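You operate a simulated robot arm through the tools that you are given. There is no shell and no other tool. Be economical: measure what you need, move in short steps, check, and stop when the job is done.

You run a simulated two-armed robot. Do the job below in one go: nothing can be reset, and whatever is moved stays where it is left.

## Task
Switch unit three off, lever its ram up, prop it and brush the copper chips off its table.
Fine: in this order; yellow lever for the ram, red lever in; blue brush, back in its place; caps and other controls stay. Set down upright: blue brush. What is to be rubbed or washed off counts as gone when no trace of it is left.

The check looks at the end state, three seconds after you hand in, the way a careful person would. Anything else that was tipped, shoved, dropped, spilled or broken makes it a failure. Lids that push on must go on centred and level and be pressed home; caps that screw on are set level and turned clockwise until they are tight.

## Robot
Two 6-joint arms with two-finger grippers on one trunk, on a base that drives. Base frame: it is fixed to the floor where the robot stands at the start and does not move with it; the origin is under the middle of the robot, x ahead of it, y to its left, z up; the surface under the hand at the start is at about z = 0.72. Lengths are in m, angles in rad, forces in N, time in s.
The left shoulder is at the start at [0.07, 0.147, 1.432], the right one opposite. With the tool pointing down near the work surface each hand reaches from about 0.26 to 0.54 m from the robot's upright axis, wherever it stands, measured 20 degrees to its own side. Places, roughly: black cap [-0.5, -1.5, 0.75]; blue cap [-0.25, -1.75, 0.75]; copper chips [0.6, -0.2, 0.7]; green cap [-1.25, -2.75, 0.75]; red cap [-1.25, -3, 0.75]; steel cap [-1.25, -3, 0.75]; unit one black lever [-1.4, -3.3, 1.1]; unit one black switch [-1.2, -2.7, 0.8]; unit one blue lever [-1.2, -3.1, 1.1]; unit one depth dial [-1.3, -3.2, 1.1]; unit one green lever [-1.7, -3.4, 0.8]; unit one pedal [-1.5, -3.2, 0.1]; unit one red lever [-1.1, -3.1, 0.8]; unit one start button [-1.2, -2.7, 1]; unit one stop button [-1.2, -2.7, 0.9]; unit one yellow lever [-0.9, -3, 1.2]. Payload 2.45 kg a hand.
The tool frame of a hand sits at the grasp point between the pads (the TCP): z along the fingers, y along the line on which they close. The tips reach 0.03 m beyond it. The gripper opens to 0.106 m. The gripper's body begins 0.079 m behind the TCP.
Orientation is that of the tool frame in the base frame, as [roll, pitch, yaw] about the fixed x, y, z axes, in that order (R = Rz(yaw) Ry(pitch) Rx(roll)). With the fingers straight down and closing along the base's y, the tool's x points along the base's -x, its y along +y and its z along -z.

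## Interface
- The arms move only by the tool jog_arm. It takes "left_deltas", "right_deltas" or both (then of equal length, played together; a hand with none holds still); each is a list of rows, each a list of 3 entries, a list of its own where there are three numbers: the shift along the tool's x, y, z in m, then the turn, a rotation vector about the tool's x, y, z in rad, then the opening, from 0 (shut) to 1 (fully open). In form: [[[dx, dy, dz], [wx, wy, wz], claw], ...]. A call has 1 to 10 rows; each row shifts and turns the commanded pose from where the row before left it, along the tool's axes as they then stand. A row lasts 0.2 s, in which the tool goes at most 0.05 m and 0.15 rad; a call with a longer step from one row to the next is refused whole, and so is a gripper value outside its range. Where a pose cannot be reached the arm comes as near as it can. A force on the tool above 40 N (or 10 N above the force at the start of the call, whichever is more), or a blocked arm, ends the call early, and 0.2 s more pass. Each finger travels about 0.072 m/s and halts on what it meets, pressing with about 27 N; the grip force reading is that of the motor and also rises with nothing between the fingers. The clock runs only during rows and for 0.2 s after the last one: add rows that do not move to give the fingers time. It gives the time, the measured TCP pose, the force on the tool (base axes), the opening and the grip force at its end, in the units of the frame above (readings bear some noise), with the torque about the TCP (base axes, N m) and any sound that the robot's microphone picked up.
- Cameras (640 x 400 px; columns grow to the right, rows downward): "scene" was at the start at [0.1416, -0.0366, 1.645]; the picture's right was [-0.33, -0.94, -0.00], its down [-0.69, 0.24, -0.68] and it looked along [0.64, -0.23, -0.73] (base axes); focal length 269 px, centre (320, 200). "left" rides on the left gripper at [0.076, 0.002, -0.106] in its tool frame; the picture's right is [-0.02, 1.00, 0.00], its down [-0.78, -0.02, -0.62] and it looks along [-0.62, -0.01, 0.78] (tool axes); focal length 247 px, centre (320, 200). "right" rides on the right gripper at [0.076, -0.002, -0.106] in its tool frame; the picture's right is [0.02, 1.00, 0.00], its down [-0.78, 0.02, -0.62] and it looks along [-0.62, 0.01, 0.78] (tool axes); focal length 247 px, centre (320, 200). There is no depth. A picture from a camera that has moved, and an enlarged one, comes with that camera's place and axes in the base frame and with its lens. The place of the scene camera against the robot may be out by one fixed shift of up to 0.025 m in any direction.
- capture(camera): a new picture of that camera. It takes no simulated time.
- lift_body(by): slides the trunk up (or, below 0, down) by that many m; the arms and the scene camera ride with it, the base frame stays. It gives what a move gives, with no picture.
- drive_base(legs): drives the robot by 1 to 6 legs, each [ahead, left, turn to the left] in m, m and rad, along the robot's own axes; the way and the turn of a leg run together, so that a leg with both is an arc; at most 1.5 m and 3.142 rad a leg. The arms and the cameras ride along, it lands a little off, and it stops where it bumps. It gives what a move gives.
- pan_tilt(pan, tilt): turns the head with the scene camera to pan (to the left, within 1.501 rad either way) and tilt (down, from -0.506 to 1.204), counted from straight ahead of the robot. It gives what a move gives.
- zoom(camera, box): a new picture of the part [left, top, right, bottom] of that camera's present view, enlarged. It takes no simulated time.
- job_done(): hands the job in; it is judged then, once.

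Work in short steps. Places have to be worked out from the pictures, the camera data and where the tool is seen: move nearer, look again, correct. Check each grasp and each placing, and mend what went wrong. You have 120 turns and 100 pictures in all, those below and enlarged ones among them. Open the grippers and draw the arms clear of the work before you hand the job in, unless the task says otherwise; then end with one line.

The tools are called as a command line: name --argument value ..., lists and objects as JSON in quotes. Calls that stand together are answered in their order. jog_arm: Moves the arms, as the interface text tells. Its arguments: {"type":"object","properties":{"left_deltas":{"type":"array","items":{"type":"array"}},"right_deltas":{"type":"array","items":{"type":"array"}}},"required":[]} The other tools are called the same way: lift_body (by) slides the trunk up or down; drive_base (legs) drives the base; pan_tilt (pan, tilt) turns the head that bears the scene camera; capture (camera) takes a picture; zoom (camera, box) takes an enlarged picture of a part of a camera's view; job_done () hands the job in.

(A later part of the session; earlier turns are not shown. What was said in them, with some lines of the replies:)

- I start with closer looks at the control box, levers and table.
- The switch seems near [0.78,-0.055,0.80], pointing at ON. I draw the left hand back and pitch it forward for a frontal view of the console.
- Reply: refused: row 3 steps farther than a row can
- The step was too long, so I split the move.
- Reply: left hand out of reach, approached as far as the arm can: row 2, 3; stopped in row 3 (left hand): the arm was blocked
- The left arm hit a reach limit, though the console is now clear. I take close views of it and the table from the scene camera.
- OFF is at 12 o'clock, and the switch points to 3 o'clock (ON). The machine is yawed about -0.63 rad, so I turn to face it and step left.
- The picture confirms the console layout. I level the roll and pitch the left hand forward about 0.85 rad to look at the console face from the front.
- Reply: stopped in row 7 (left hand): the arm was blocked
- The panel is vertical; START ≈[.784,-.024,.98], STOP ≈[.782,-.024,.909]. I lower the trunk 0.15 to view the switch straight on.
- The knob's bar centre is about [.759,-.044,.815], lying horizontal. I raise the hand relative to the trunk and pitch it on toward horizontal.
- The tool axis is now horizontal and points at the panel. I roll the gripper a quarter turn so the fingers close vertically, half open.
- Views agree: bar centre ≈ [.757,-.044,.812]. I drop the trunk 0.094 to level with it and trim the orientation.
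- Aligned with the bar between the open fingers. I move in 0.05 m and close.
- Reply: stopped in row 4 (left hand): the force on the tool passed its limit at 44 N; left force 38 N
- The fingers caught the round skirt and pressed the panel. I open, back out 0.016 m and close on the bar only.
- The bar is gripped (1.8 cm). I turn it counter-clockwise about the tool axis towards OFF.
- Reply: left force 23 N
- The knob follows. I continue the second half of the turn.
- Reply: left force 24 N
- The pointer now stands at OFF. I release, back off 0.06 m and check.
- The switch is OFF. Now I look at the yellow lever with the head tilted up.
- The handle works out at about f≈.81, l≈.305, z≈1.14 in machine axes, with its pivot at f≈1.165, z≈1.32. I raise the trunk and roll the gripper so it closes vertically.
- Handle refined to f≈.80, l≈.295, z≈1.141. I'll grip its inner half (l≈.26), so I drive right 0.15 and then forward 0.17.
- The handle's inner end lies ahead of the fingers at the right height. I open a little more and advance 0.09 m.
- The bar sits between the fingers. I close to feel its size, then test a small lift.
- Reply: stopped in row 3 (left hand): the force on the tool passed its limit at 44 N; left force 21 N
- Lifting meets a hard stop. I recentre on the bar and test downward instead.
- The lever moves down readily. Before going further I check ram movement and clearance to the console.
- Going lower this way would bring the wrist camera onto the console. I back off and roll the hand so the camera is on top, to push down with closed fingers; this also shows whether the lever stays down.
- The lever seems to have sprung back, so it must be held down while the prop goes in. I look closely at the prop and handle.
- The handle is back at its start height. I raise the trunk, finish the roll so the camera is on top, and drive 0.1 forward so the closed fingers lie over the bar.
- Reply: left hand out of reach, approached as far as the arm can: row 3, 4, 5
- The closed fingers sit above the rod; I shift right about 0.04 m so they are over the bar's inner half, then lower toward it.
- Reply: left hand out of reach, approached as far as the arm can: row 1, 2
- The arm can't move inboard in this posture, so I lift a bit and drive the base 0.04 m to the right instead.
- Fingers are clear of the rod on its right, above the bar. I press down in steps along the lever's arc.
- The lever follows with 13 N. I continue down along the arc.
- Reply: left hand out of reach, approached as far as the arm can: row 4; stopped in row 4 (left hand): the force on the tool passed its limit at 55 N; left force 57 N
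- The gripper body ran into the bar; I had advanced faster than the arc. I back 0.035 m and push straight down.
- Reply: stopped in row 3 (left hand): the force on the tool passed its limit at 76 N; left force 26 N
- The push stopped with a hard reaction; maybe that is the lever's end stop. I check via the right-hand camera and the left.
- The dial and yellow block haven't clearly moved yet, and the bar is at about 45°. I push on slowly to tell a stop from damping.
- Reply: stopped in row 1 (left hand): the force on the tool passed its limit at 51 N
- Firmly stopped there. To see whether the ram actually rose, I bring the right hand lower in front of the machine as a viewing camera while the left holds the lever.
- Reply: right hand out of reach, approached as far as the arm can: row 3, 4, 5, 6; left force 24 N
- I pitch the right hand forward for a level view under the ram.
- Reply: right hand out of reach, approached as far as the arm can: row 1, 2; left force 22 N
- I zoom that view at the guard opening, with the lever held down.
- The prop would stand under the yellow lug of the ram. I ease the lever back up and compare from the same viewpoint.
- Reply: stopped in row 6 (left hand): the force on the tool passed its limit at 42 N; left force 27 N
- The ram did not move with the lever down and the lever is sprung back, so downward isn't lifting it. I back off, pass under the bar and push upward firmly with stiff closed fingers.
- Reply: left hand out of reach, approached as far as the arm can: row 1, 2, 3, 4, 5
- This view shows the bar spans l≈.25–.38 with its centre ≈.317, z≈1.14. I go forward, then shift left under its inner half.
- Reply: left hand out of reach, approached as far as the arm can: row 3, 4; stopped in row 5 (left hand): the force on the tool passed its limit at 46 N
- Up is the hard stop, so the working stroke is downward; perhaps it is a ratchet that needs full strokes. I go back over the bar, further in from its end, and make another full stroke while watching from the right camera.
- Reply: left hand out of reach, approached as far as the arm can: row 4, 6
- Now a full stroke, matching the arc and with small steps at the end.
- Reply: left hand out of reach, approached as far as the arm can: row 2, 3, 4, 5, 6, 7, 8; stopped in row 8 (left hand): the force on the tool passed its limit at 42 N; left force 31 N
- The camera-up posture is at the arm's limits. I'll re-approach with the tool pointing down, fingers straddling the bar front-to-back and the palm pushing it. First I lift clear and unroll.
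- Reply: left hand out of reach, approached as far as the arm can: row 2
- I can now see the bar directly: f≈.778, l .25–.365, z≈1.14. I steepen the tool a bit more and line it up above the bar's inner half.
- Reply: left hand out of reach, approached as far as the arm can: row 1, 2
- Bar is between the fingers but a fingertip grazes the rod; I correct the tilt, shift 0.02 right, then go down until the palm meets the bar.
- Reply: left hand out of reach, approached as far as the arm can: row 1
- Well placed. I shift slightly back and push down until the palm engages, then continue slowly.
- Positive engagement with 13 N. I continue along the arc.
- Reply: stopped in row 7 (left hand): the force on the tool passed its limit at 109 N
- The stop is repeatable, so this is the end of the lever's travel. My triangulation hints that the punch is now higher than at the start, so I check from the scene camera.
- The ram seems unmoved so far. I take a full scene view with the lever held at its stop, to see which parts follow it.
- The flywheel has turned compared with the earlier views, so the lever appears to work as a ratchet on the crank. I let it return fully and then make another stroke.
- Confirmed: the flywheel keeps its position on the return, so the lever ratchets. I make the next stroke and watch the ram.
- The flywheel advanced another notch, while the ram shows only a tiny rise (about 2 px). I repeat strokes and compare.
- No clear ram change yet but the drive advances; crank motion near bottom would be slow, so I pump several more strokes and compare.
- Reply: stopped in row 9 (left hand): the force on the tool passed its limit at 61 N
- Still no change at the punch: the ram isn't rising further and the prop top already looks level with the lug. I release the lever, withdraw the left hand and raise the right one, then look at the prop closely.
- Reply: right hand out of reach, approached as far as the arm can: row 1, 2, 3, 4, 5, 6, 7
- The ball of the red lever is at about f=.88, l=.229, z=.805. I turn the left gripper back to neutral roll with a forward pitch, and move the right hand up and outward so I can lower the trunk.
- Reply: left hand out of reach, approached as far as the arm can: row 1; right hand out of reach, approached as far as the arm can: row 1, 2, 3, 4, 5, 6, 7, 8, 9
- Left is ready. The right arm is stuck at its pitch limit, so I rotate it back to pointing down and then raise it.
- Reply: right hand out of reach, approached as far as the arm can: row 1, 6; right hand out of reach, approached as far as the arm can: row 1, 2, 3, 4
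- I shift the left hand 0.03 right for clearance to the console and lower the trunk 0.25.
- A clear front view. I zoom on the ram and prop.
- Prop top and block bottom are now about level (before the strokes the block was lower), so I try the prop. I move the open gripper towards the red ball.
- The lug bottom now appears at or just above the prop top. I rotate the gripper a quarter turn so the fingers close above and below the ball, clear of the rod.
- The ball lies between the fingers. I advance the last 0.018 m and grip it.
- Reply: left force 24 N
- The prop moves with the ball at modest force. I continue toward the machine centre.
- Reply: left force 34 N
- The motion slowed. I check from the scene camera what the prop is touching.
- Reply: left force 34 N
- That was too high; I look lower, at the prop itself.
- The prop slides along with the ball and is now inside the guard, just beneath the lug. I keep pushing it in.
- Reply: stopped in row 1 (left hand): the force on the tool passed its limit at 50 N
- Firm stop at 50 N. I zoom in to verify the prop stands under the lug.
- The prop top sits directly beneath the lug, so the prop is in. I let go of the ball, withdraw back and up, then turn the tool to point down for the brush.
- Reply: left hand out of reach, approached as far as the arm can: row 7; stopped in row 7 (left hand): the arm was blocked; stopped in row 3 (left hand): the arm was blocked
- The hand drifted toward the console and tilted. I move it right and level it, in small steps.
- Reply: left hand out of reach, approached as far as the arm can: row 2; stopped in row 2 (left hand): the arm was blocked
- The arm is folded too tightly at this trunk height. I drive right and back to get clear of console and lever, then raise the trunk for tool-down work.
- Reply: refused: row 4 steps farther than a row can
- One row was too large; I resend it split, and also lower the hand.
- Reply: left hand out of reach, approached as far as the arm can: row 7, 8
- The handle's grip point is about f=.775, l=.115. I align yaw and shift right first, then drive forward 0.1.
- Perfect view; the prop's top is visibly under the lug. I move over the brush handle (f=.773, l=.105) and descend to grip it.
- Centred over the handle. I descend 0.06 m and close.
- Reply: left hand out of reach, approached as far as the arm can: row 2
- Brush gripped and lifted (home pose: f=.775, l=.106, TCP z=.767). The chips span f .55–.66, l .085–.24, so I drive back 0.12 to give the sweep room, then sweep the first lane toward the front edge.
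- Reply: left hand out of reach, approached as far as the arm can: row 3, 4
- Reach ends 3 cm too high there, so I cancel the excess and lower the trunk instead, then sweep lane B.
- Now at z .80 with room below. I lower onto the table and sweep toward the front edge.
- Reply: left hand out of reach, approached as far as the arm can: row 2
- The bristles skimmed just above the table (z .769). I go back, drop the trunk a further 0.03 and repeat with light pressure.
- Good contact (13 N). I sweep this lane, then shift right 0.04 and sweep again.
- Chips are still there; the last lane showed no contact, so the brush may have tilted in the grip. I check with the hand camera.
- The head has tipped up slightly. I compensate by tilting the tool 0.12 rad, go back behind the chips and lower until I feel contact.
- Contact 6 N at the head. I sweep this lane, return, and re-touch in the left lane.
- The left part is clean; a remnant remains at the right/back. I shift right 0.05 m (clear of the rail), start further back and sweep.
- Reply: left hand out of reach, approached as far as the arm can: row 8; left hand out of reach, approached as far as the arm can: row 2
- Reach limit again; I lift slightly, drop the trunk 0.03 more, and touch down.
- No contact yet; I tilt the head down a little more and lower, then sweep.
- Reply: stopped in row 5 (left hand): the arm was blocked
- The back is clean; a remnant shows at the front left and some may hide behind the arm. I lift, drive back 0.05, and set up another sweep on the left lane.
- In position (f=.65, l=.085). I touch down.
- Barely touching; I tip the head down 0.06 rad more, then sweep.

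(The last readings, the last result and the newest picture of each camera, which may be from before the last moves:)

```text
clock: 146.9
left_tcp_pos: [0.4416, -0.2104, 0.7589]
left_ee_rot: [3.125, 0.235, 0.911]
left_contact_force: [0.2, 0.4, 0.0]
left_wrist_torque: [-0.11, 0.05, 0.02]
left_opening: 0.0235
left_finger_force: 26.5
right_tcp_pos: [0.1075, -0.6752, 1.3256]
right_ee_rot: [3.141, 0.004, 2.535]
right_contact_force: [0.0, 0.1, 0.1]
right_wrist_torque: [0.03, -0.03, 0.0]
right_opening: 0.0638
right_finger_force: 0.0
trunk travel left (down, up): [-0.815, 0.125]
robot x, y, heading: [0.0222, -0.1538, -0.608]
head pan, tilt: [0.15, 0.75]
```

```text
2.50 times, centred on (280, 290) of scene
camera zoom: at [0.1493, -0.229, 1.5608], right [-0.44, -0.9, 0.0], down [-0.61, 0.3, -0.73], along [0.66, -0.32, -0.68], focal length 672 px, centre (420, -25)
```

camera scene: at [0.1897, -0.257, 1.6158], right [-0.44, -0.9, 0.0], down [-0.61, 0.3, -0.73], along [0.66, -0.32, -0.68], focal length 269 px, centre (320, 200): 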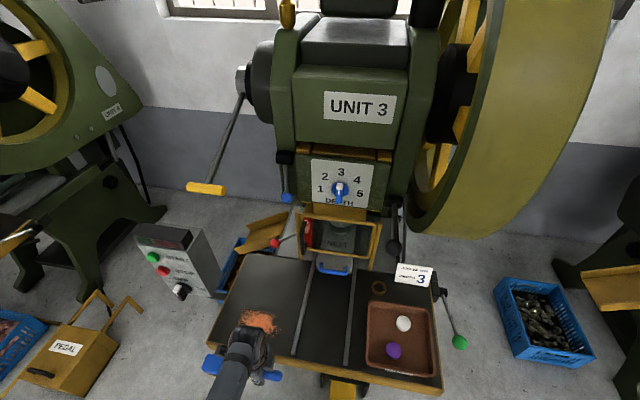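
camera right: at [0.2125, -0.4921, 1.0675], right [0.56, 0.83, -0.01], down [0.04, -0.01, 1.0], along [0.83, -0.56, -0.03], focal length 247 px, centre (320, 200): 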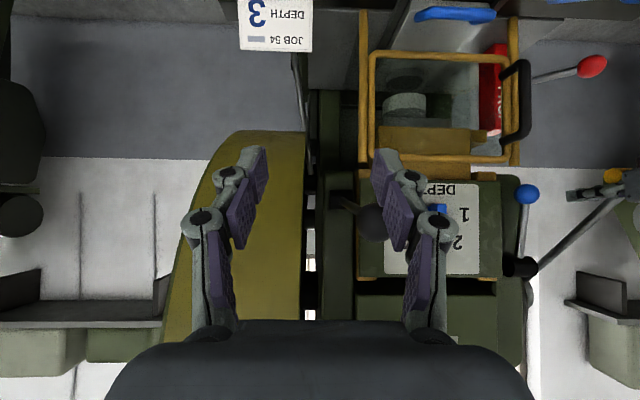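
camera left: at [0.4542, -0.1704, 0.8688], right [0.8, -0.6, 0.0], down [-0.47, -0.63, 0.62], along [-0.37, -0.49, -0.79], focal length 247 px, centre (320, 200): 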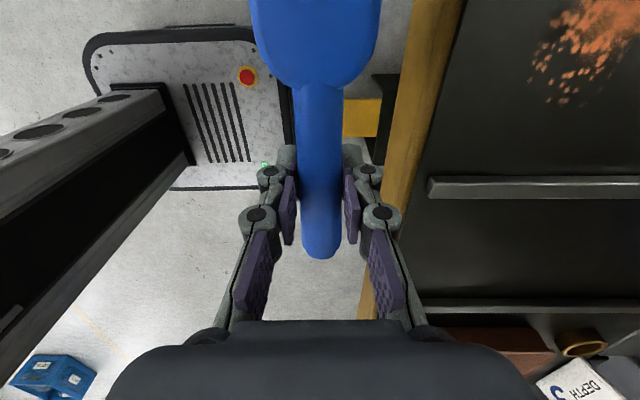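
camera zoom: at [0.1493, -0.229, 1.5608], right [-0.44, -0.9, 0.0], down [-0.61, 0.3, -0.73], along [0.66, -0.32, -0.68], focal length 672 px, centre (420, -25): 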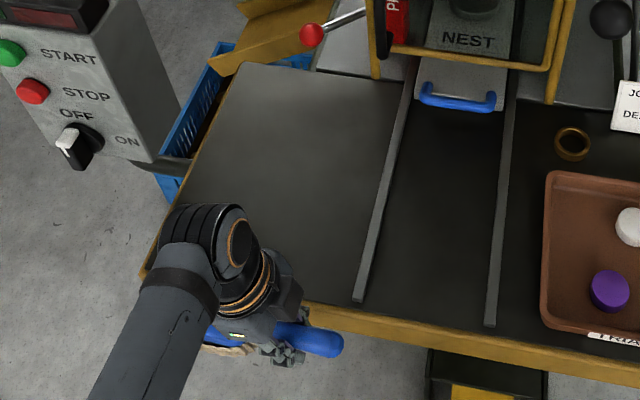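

All visible areas are clean. I run one more overlapping sweep on the middle lane to cover what the arm hides.

jog_arm --left_deltas '[[[0, 0, -0.04], [0, 0, 0], 0.1], [[-0.022, 0.035, 0], [0, 0, 0], 0.1], [[-0.022, 0.035, 0], [0, 0, 0], 0.1], [[0, 0.045, 0], [0, 0, 0], 0.1], [[0, 0.045, 0], [0, 0, 0], 0.1], [[0, 0, 0.03], [0, 0, 0], 0.1], [[0, 0, 0.018], [0, 0, 0], 0.1]]'

jog_arm --left_deltas '[[[0, 0, 0.002], [0, -0.02, 0], 0.1], [[0, 0, 0.001], [0, -0.02, 0], 0.1]]'

```text
clock: 148.5
left_tcp_pos: [0.5412, -0.3446, 0.7653]
left_ee_rot: [3.125, 0.236, 0.912]
left_contact_force: [0.3, 0.3, -1.2]
left_wrist_torque: [-0.08, 0.09, -0.03]
left_opening: 0.0231
left_finger_force: 27.0
right_tcp_pos: [0.1093, -0.6764, 1.326]
right_ee_rot: [3.14, 0.001, 2.535]
right_contact_force: [0.0, -0.2, 0.9]
right_wrist_torque: [0.0, 0.03, -0.03]
right_opening: 0.0637
right_finger_force: 0.1
trunk travel left (down, up): [-0.815, 0.125]
robot x, y, heading: [0.0153, -0.1568, -0.604]
head pan, tilt: [0.15, 0.75]
```

```text
clock: 149.1
left_tcp_pos: [0.5401, -0.345, 0.7617]
left_ee_rot: [3.123, 0.275, 0.908]
left_contact_force: [0.7, -0.3, 2.7]
left_wrist_torque: [0.39, -0.32, -0.09]
left_opening: 0.0237
left_finger_force: 27.5
right_tcp_pos: [0.1078, -0.6759, 1.3264]
right_ee_rot: [-3.14, 0.001, 2.535]
right_contact_force: [-0.7, 0.3, 1.2]
right_wrist_torque: [-0.03, 0.02, -0.01]
right_opening: 0.0637
right_finger_force: 0.0
trunk travel left (down, up): [-0.815, 0.125]
robot x, y, heading: [0.0178, -0.1553, -0.609]
head pan, tilt: [0.15, 0.75]
```

Contact again; sweep, then return behind for the right lane and sweep that as well.

jog_arm --left_deltas '[[[0, -0.02, 0], [0, -0.005, 0], 0.1], [[0, -0.025, 0], [0, -0.005, 0], 0.1], [[0, -0.025, 0], [0, -0.005, 0], 0.1], [[0, -0.025, 0], [0, -0.005, 0], 0.1], [[0, -0.025, 0], [0, -0.005, 0], 0.1], [[0, -0.025, 0], [0, 0, 0], 0.1], [[0, -0.02, 0], [0, 0, 0], 0.1]]'

jog_arm --left_deltas '[[[0, 0, -0.04], [0, 0, 0], 0.1], [[-0.02, 0.035, 0], [0, 0, 0], 0.1], [[-0.02, 0.035, 0], [0, 0, 0], 0.1], [[0, 0.045, 0], [0, 0, 0], 0.1], [[0, 0.045, 0], [0, 0, 0], 0.1], [[0, 0, 0.03], [0, 0, 0], 0.1], [[0, 0, 0.017], [0, 0, 0], 0.1]]'

jog_arm --left_deltas '[[[0, 0, 0.002], [0, -0.02, 0], 0.1], [[0, 0, 0.001], [0, -0.02, 0], 0.1]]'

```text
clock: 150.7
left_tcp_pos: [0.4079, -0.2438, 0.7584]
left_ee_rot: [3.126, 0.301, 0.91]
left_contact_force: [0.2, 0.6, -0.9]
left_wrist_torque: [-0.1, 0.06, 0.03]
left_opening: 0.0227
left_finger_force: 26.7
right_tcp_pos: [0.1075, -0.6744, 1.3254]
right_ee_rot: [-3.141, 0.002, 2.535]
right_contact_force: [-0.2, 0.3, 0.7]
right_wrist_torque: [-0.02, -0.01, -0.05]
right_opening: 0.0637
right_finger_force: 0.0
trunk travel left (down, up): [-0.815, 0.125]
robot x, y, heading: [0.0157, -0.1555, -0.606]
head pan, tilt: [0.15, 0.75]
```

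```text
clock: 152.3
left_tcp_pos: [0.514, -0.3772, 0.7674]
left_ee_rot: [3.122, 0.3, 0.909]
left_contact_force: [0.5, 0.8, -1.7]
left_wrist_torque: [-0.08, 0.03, 0.01]
left_opening: 0.0225
left_finger_force: 26.7
right_tcp_pos: [0.1088, -0.6747, 1.326]
right_ee_rot: [3.141, 0.002, 2.535]
right_contact_force: [0.7, -0.2, 0.0]
right_wrist_torque: [-0.01, 0.0, -0.01]
right_opening: 0.0637
right_finger_force: 0.0
trunk travel left (down, up): [-0.815, 0.125]
robot x, y, heading: [0.0194, -0.1554, -0.611]
head pan, tilt: [0.15, 0.75]
```

```text
clock: 152.9
left_tcp_pos: [0.5121, -0.3771, 0.7629]
left_ee_rot: [3.123, 0.341, 0.909]
left_contact_force: [-0.1, -0.1, -0.8]
left_wrist_torque: [-0.05, 0.08, -0.02]
left_opening: 0.0218
left_finger_force: 27.0
right_tcp_pos: [0.1092, -0.6748, 1.3257]
right_ee_rot: [-3.141, 0.002, 2.537]
right_contact_force: [0.3, 0.0, 0.1]
right_wrist_torque: [-0.01, 0.01, 0.0]
right_opening: 0.0638
right_finger_force: 0.0
trunk travel left (down, up): [-0.815, 0.125]
robot x, y, heading: [0.021, -0.1578, -0.605]
head pan, tilt: [0.15, 0.75]
```

The right lane was already seen clean, so I lift, shift left over the home lane and drive forward toward the brush's place.

jog_arm --left_deltas '[[[0, 0, -0.045], [0, 0, 0], 0.1], [[0.04, 0, -0.012], [0, 0.04, 0], 0.1], [[0.04, 0, -0.012], [0, 0, 0], 0.1], [[0.025, 0, -0.01], [0, 0, 0], 0.1]]'

drive_base --legs '[[0.13, 0, 0]]'

capture --camera "left"

```text
clock: 153.9
left_tcp_pos: [0.5882, -0.273, 0.8046]
left_ee_rot: [3.124, 0.301, 0.909]
left_contact_force: [-0.3, 0.0, -1.4]
left_wrist_torque: [-0.09, 0.07, -0.01]
left_opening: 0.0219
left_finger_force: 27.0
right_tcp_pos: [0.108, -0.6754, 1.3274]
right_ee_rot: [-3.14, 0.001, 2.533]
right_contact_force: [0.5, -0.4, -0.4]
right_wrist_torque: [0.01, 0.0, -0.02]
right_opening: 0.0637
right_finger_force: 0.0
trunk travel left (down, up): [-0.815, 0.125]
robot x, y, heading: [0.0159, -0.1511, -0.609]
head pan, tilt: [0.15, 0.75]
```

```text
clock: 155.2
left_tcp_pos: [0.6963, -0.347, 0.8058]
left_ee_rot: [3.121, 0.301, 0.91]
left_contact_force: [-0.8, 0.5, -1.6]
left_wrist_torque: [-0.11, 0.06, 0.02]
left_opening: 0.0219
left_finger_force: 26.7
right_tcp_pos: [0.2181, -0.7496, 1.3274]
right_ee_rot: [3.14, 0.004, 2.536]
right_contact_force: [-0.2, 0.3, 0.4]
right_wrist_torque: [-0.01, 0.01, 0.0]
right_opening: 0.0639
right_finger_force: 0.2
trunk travel left (down, up): [-0.815, 0.125]
robot x, y, heading: [0.1305, -0.2313, -0.605]
head pan, tilt: [0.15, 0.75]
```

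```text
3 pictures are left
camera left: at [0.7594, -0.265, 0.8846], right [0.78, -0.62, 0.02], down [-0.37, -0.43, 0.83], along [-0.5, -0.65, -0.56], focal length 247 px, centre (320, 200)
```

left: 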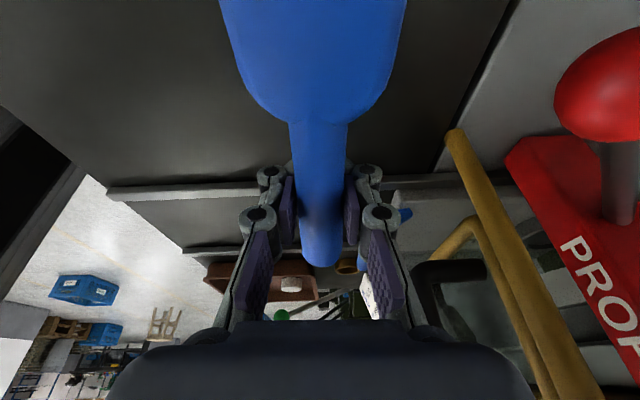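

The table looks clean there. I bring the brush to its home spot, with yaw corrected, and lower it.

jog_arm --left_deltas '[[[-0.005, 0.0035, 0.02], [0, 0, -0.045], 0.1], [[-0.005, 0.0035, 0.018], [0, 0, 0], 0.1], [[0, 0, 0.004], [0, 0, 0], 0.1]]'

```text
clock: 156.0
left_tcp_pos: [0.6892, -0.3694, 0.7674]
left_ee_rot: [3.138, 0.302, 0.962]
left_contact_force: [-0.2, -0.4, -1.2]
left_wrist_torque: [-0.1, 0.05, 0.01]
left_opening: 0.022
left_finger_force: 27.0
right_tcp_pos: [0.2194, -0.7519, 1.326]
right_ee_rot: [3.141, 0.001, 2.536]
right_contact_force: [0.6, -0.5, 0.4]
right_wrist_torque: [0.03, 0.03, 0.0]
right_opening: 0.0638
right_finger_force: 0.0
trunk travel left (down, up): [-0.815, 0.125]
robot x, y, heading: [0.1283, -0.2305, -0.605]
head pan, tilt: [0.15, 0.75]
```

Exactly at the home position, head just off the table. I tip it down to touch and then release.

jog_arm --left_deltas '[[[0, 0, 0], [0, -0.025, 0], 0.1], [[0, 0, 0], [0, -0.025, 0], 0.1], [[0, 0, 0.001], [0, -0.02, 0], 0.1]]'

```text
clock: 156.8
left_tcp_pos: [0.6902, -0.3707, 0.7676]
left_ee_rot: [3.138, 0.372, 0.959]
left_contact_force: [0.2, -0.9, -0.8]
left_wrist_torque: [-0.05, -0.02, -0.03]
left_opening: 0.0221
left_finger_force: 26.6
right_tcp_pos: [0.2188, -0.7515, 1.3262]
right_ee_rot: [-3.141, 0.002, 2.537]
right_contact_force: [-0.5, -0.1, -0.1]
right_wrist_torque: [0.02, -0.01, -0.02]
right_opening: 0.0636
right_finger_force: 0.0
trunk travel left (down, up): [-0.815, 0.125]
robot x, y, heading: [0.1281, -0.2322, -0.608]
head pan, tilt: [0.15, 0.75]
```

Almost touching; a bit further.

jog_arm --left_deltas '[[[0, 0, 0.001], [0, -0.02, 0], 0.1], [[0, 0, 0.001], [0, -0.02, 0], 0.1]]'

```text
clock: 157.4
left_tcp_pos: [0.6888, -0.3703, 0.7652]
left_ee_rot: [3.136, 0.411, 0.96]
left_contact_force: [1.1, 0.0, 3.5]
left_wrist_torque: [0.5, -0.3, -0.11]
left_opening: 0.0219
left_finger_force: 26.9
right_tcp_pos: [0.2189, -0.7519, 1.3266]
right_ee_rot: [3.141, 0.003, 2.538]
right_contact_force: [0.0, 0.2, -0.1]
right_wrist_torque: [-0.03, -0.02, 0.0]
right_opening: 0.0636
right_finger_force: 0.0
trunk travel left (down, up): [-0.815, 0.125]
robot x, y, heading: [0.1282, -0.2329, -0.605]
head pan, tilt: [0.15, 0.75]
```

Head in contact. I open gently and rise straight up.

jog_arm --left_deltas '[[[0, 0, 0], [0, 0, 0], 0.3], [[0, 0, 0], [0, 0, 0], 0.5], [[0, 0, 0], [0, 0, 0], 0.6], [[0, 0, 0], [0, 0, 0], 0.6], [[-0.012, 0, -0.0275], [0, 0, 0], 0.6], [[-0.016, 0, -0.0367], [0, 0, 0], 0.6], [[-0.016, 0, -0.0367], [0, 0, 0], 0.6], [[-0.016, 0, -0.0367], [0, 0, 0], 0.6]]'

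capture --camera "left"

```text
clock: 159.2
left_tcp_pos: [0.6869, -0.3741, 0.916]
left_ee_rot: [3.139, 0.412, 0.958]
left_contact_force: [0.4, 0.8, 0.1]
left_wrist_torque: [-0.02, 0.0, -0.03]
left_opening: 0.0638
left_finger_force: 0.2
right_tcp_pos: [0.2185, -0.751, 1.3267]
right_ee_rot: [-3.141, 0.002, 2.538]
right_contact_force: [-0.3, -0.1, -1.1]
right_wrist_torque: [0.01, -0.04, 0.02]
right_opening: 0.0638
right_finger_force: 0.0
trunk travel left (down, up): [-0.815, 0.125]
robot x, y, heading: [0.1279, -0.2306, -0.607]
head pan, tilt: [0.15, 0.75]
```

```text
2 pictures are left
camera left: at [0.7528, -0.2829, 0.9837], right [0.81, -0.59, 0.01], down [-0.29, -0.37, 0.88], along [-0.52, -0.72, -0.47], focal length 247 px, centre (320, 200)
```

left: 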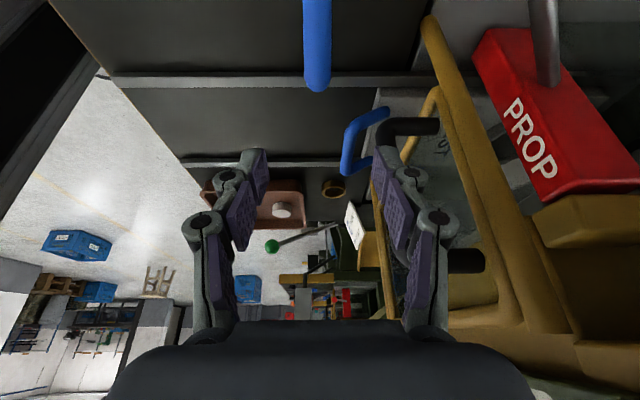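

Brush released. I drive back clear of the work and take a full check of the table.

drive_base --legs '[[-0.3, 0, 0]]'

zoom --camera "scene" --box '[220, 120, 420, 320]'

```text
clock: 161.2
left_tcp_pos: [0.4417, -0.1994, 0.9158]
left_ee_rot: [3.138, 0.412, 0.968]
left_contact_force: [0.0, -0.5, 0.0]
left_wrist_torque: [0.03, 0.0, -0.01]
left_opening: 0.0637
left_finger_force: 0.0
right_tcp_pos: [-0.0236, -0.5811, 1.3249]
right_ee_rot: [-3.14, 0.0, 2.546]
right_contact_force: [0.4, -0.4, 0.5]
right_wrist_torque: [-0.02, 0.03, 0.0]
right_opening: 0.0636
right_finger_force: 0.1
trunk travel left (down, up): [-0.815, 0.125]
robot x, y, heading: [-0.1192, -0.059, -0.596]
head pan, tilt: [0.15, 0.75]
```

```text
2.00 times, centred on (320, 220) of scene
camera zoom: at [0.0147, -0.1358, 1.5604], right [-0.43, -0.9, 0.0], down [-0.62, 0.29, -0.73], along [0.66, -0.31, -0.68], focal length 538 px, centre (320, 160)
```

zoom: 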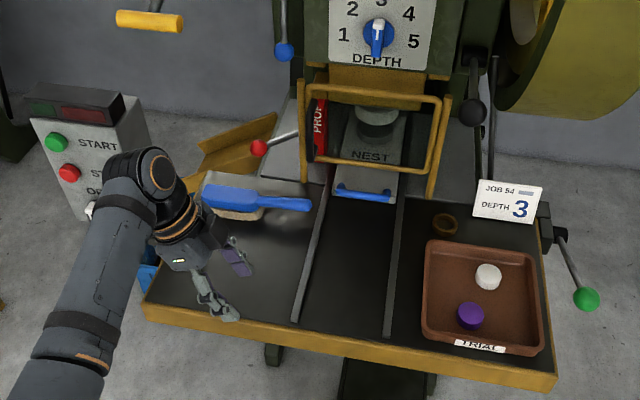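

The brush sits upright in place and the table looks clean. I back off further and use the last picture to confirm the part hidden by the hand.

drive_base --legs '[[-0.2, -0.05, 0]]'

jog_arm --left_deltas '[[[0.04, 0, -0.02], [0, 0, 0], 0.6], [[0.04, 0, -0.02], [0, 0, 0], 0.6], [[0.04, 0, -0.02], [0, 0, 0], 0.6]]'

zoom --camera "scene" --box '[220, 100, 380, 260]'

```text
clock: 162.9
left_tcp_pos: [0.2476, -0.127, 0.9147]
left_ee_rot: [3.139, 0.41, 0.974]
left_contact_force: [-0.1, 0.1, -0.8]
left_wrist_torque: [0.0, 0.01, -0.03]
left_opening: 0.0638
left_finger_force: 0.0
right_tcp_pos: [-0.2171, -0.51, 1.3257]
right_ee_rot: [-3.141, 0.001, 2.55]
right_contact_force: [0.6, -0.3, 0.2]
right_wrist_torque: [0.02, 0.02, -0.02]
right_opening: 0.0635
right_finger_force: 0.1
trunk travel left (down, up): [-0.815, 0.125]
robot x, y, heading: [-0.3149, 0.0085, -0.591]
head pan, tilt: [0.15, 0.75]
```

```text
clock: 163.7
left_tcp_pos: [0.3191, -0.0118, 0.9231]
left_ee_rot: [3.136, 0.412, 0.968]
left_contact_force: [0.6, 0.0, -0.4]
left_wrist_torque: [0.01, 0.0, 0.0]
left_opening: 0.0636
left_finger_force: 0.1
right_tcp_pos: [-0.2199, -0.5076, 1.3263]
right_ee_rot: [-3.141, 0.004, 2.549]
right_contact_force: [-0.4, -0.1, 0.5]
right_wrist_torque: [0.0, -0.02, -0.01]
right_opening: 0.0635
right_finger_force: 0.2
trunk travel left (down, up): [-0.815, 0.125]
robot x, y, heading: [-0.3175, 0.0091, -0.592]
head pan, tilt: [0.15, 0.75]
```

```text
2.50 times, centred on (300, 180) of scene
camera zoom: at [-0.1848, -0.0614, 1.5608], right [-0.43, -0.9, 0.0], down [-0.62, 0.29, -0.73], along [0.66, -0.31, -0.68], focal length 672 px, centre (370, 250)
```

zoom: 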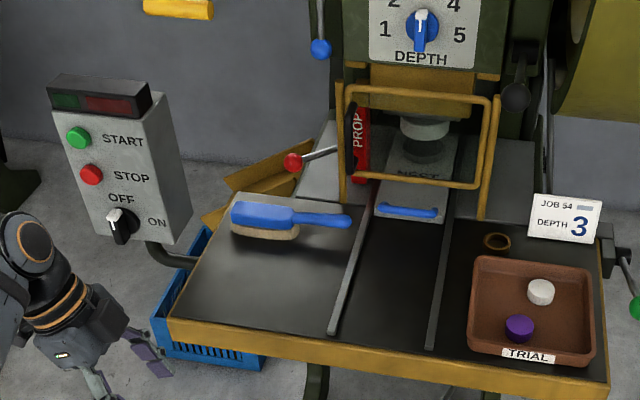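

The switch points to OFF, the prop is in under the ram lug, the table is clean, and the brush is upright in its place. The arms are clear and the grippers open, so I hand in.

job_done

```text
The job is handed in.
```

I handed the job in with unit three switched off, the ram propped, the copper chips brushed off the table, and the blue brush back upright in its place. I never saw the ram clearly rise during the yellow-lever strokes; what I can confirm is that the red-lever prop went in under the ram's lug.
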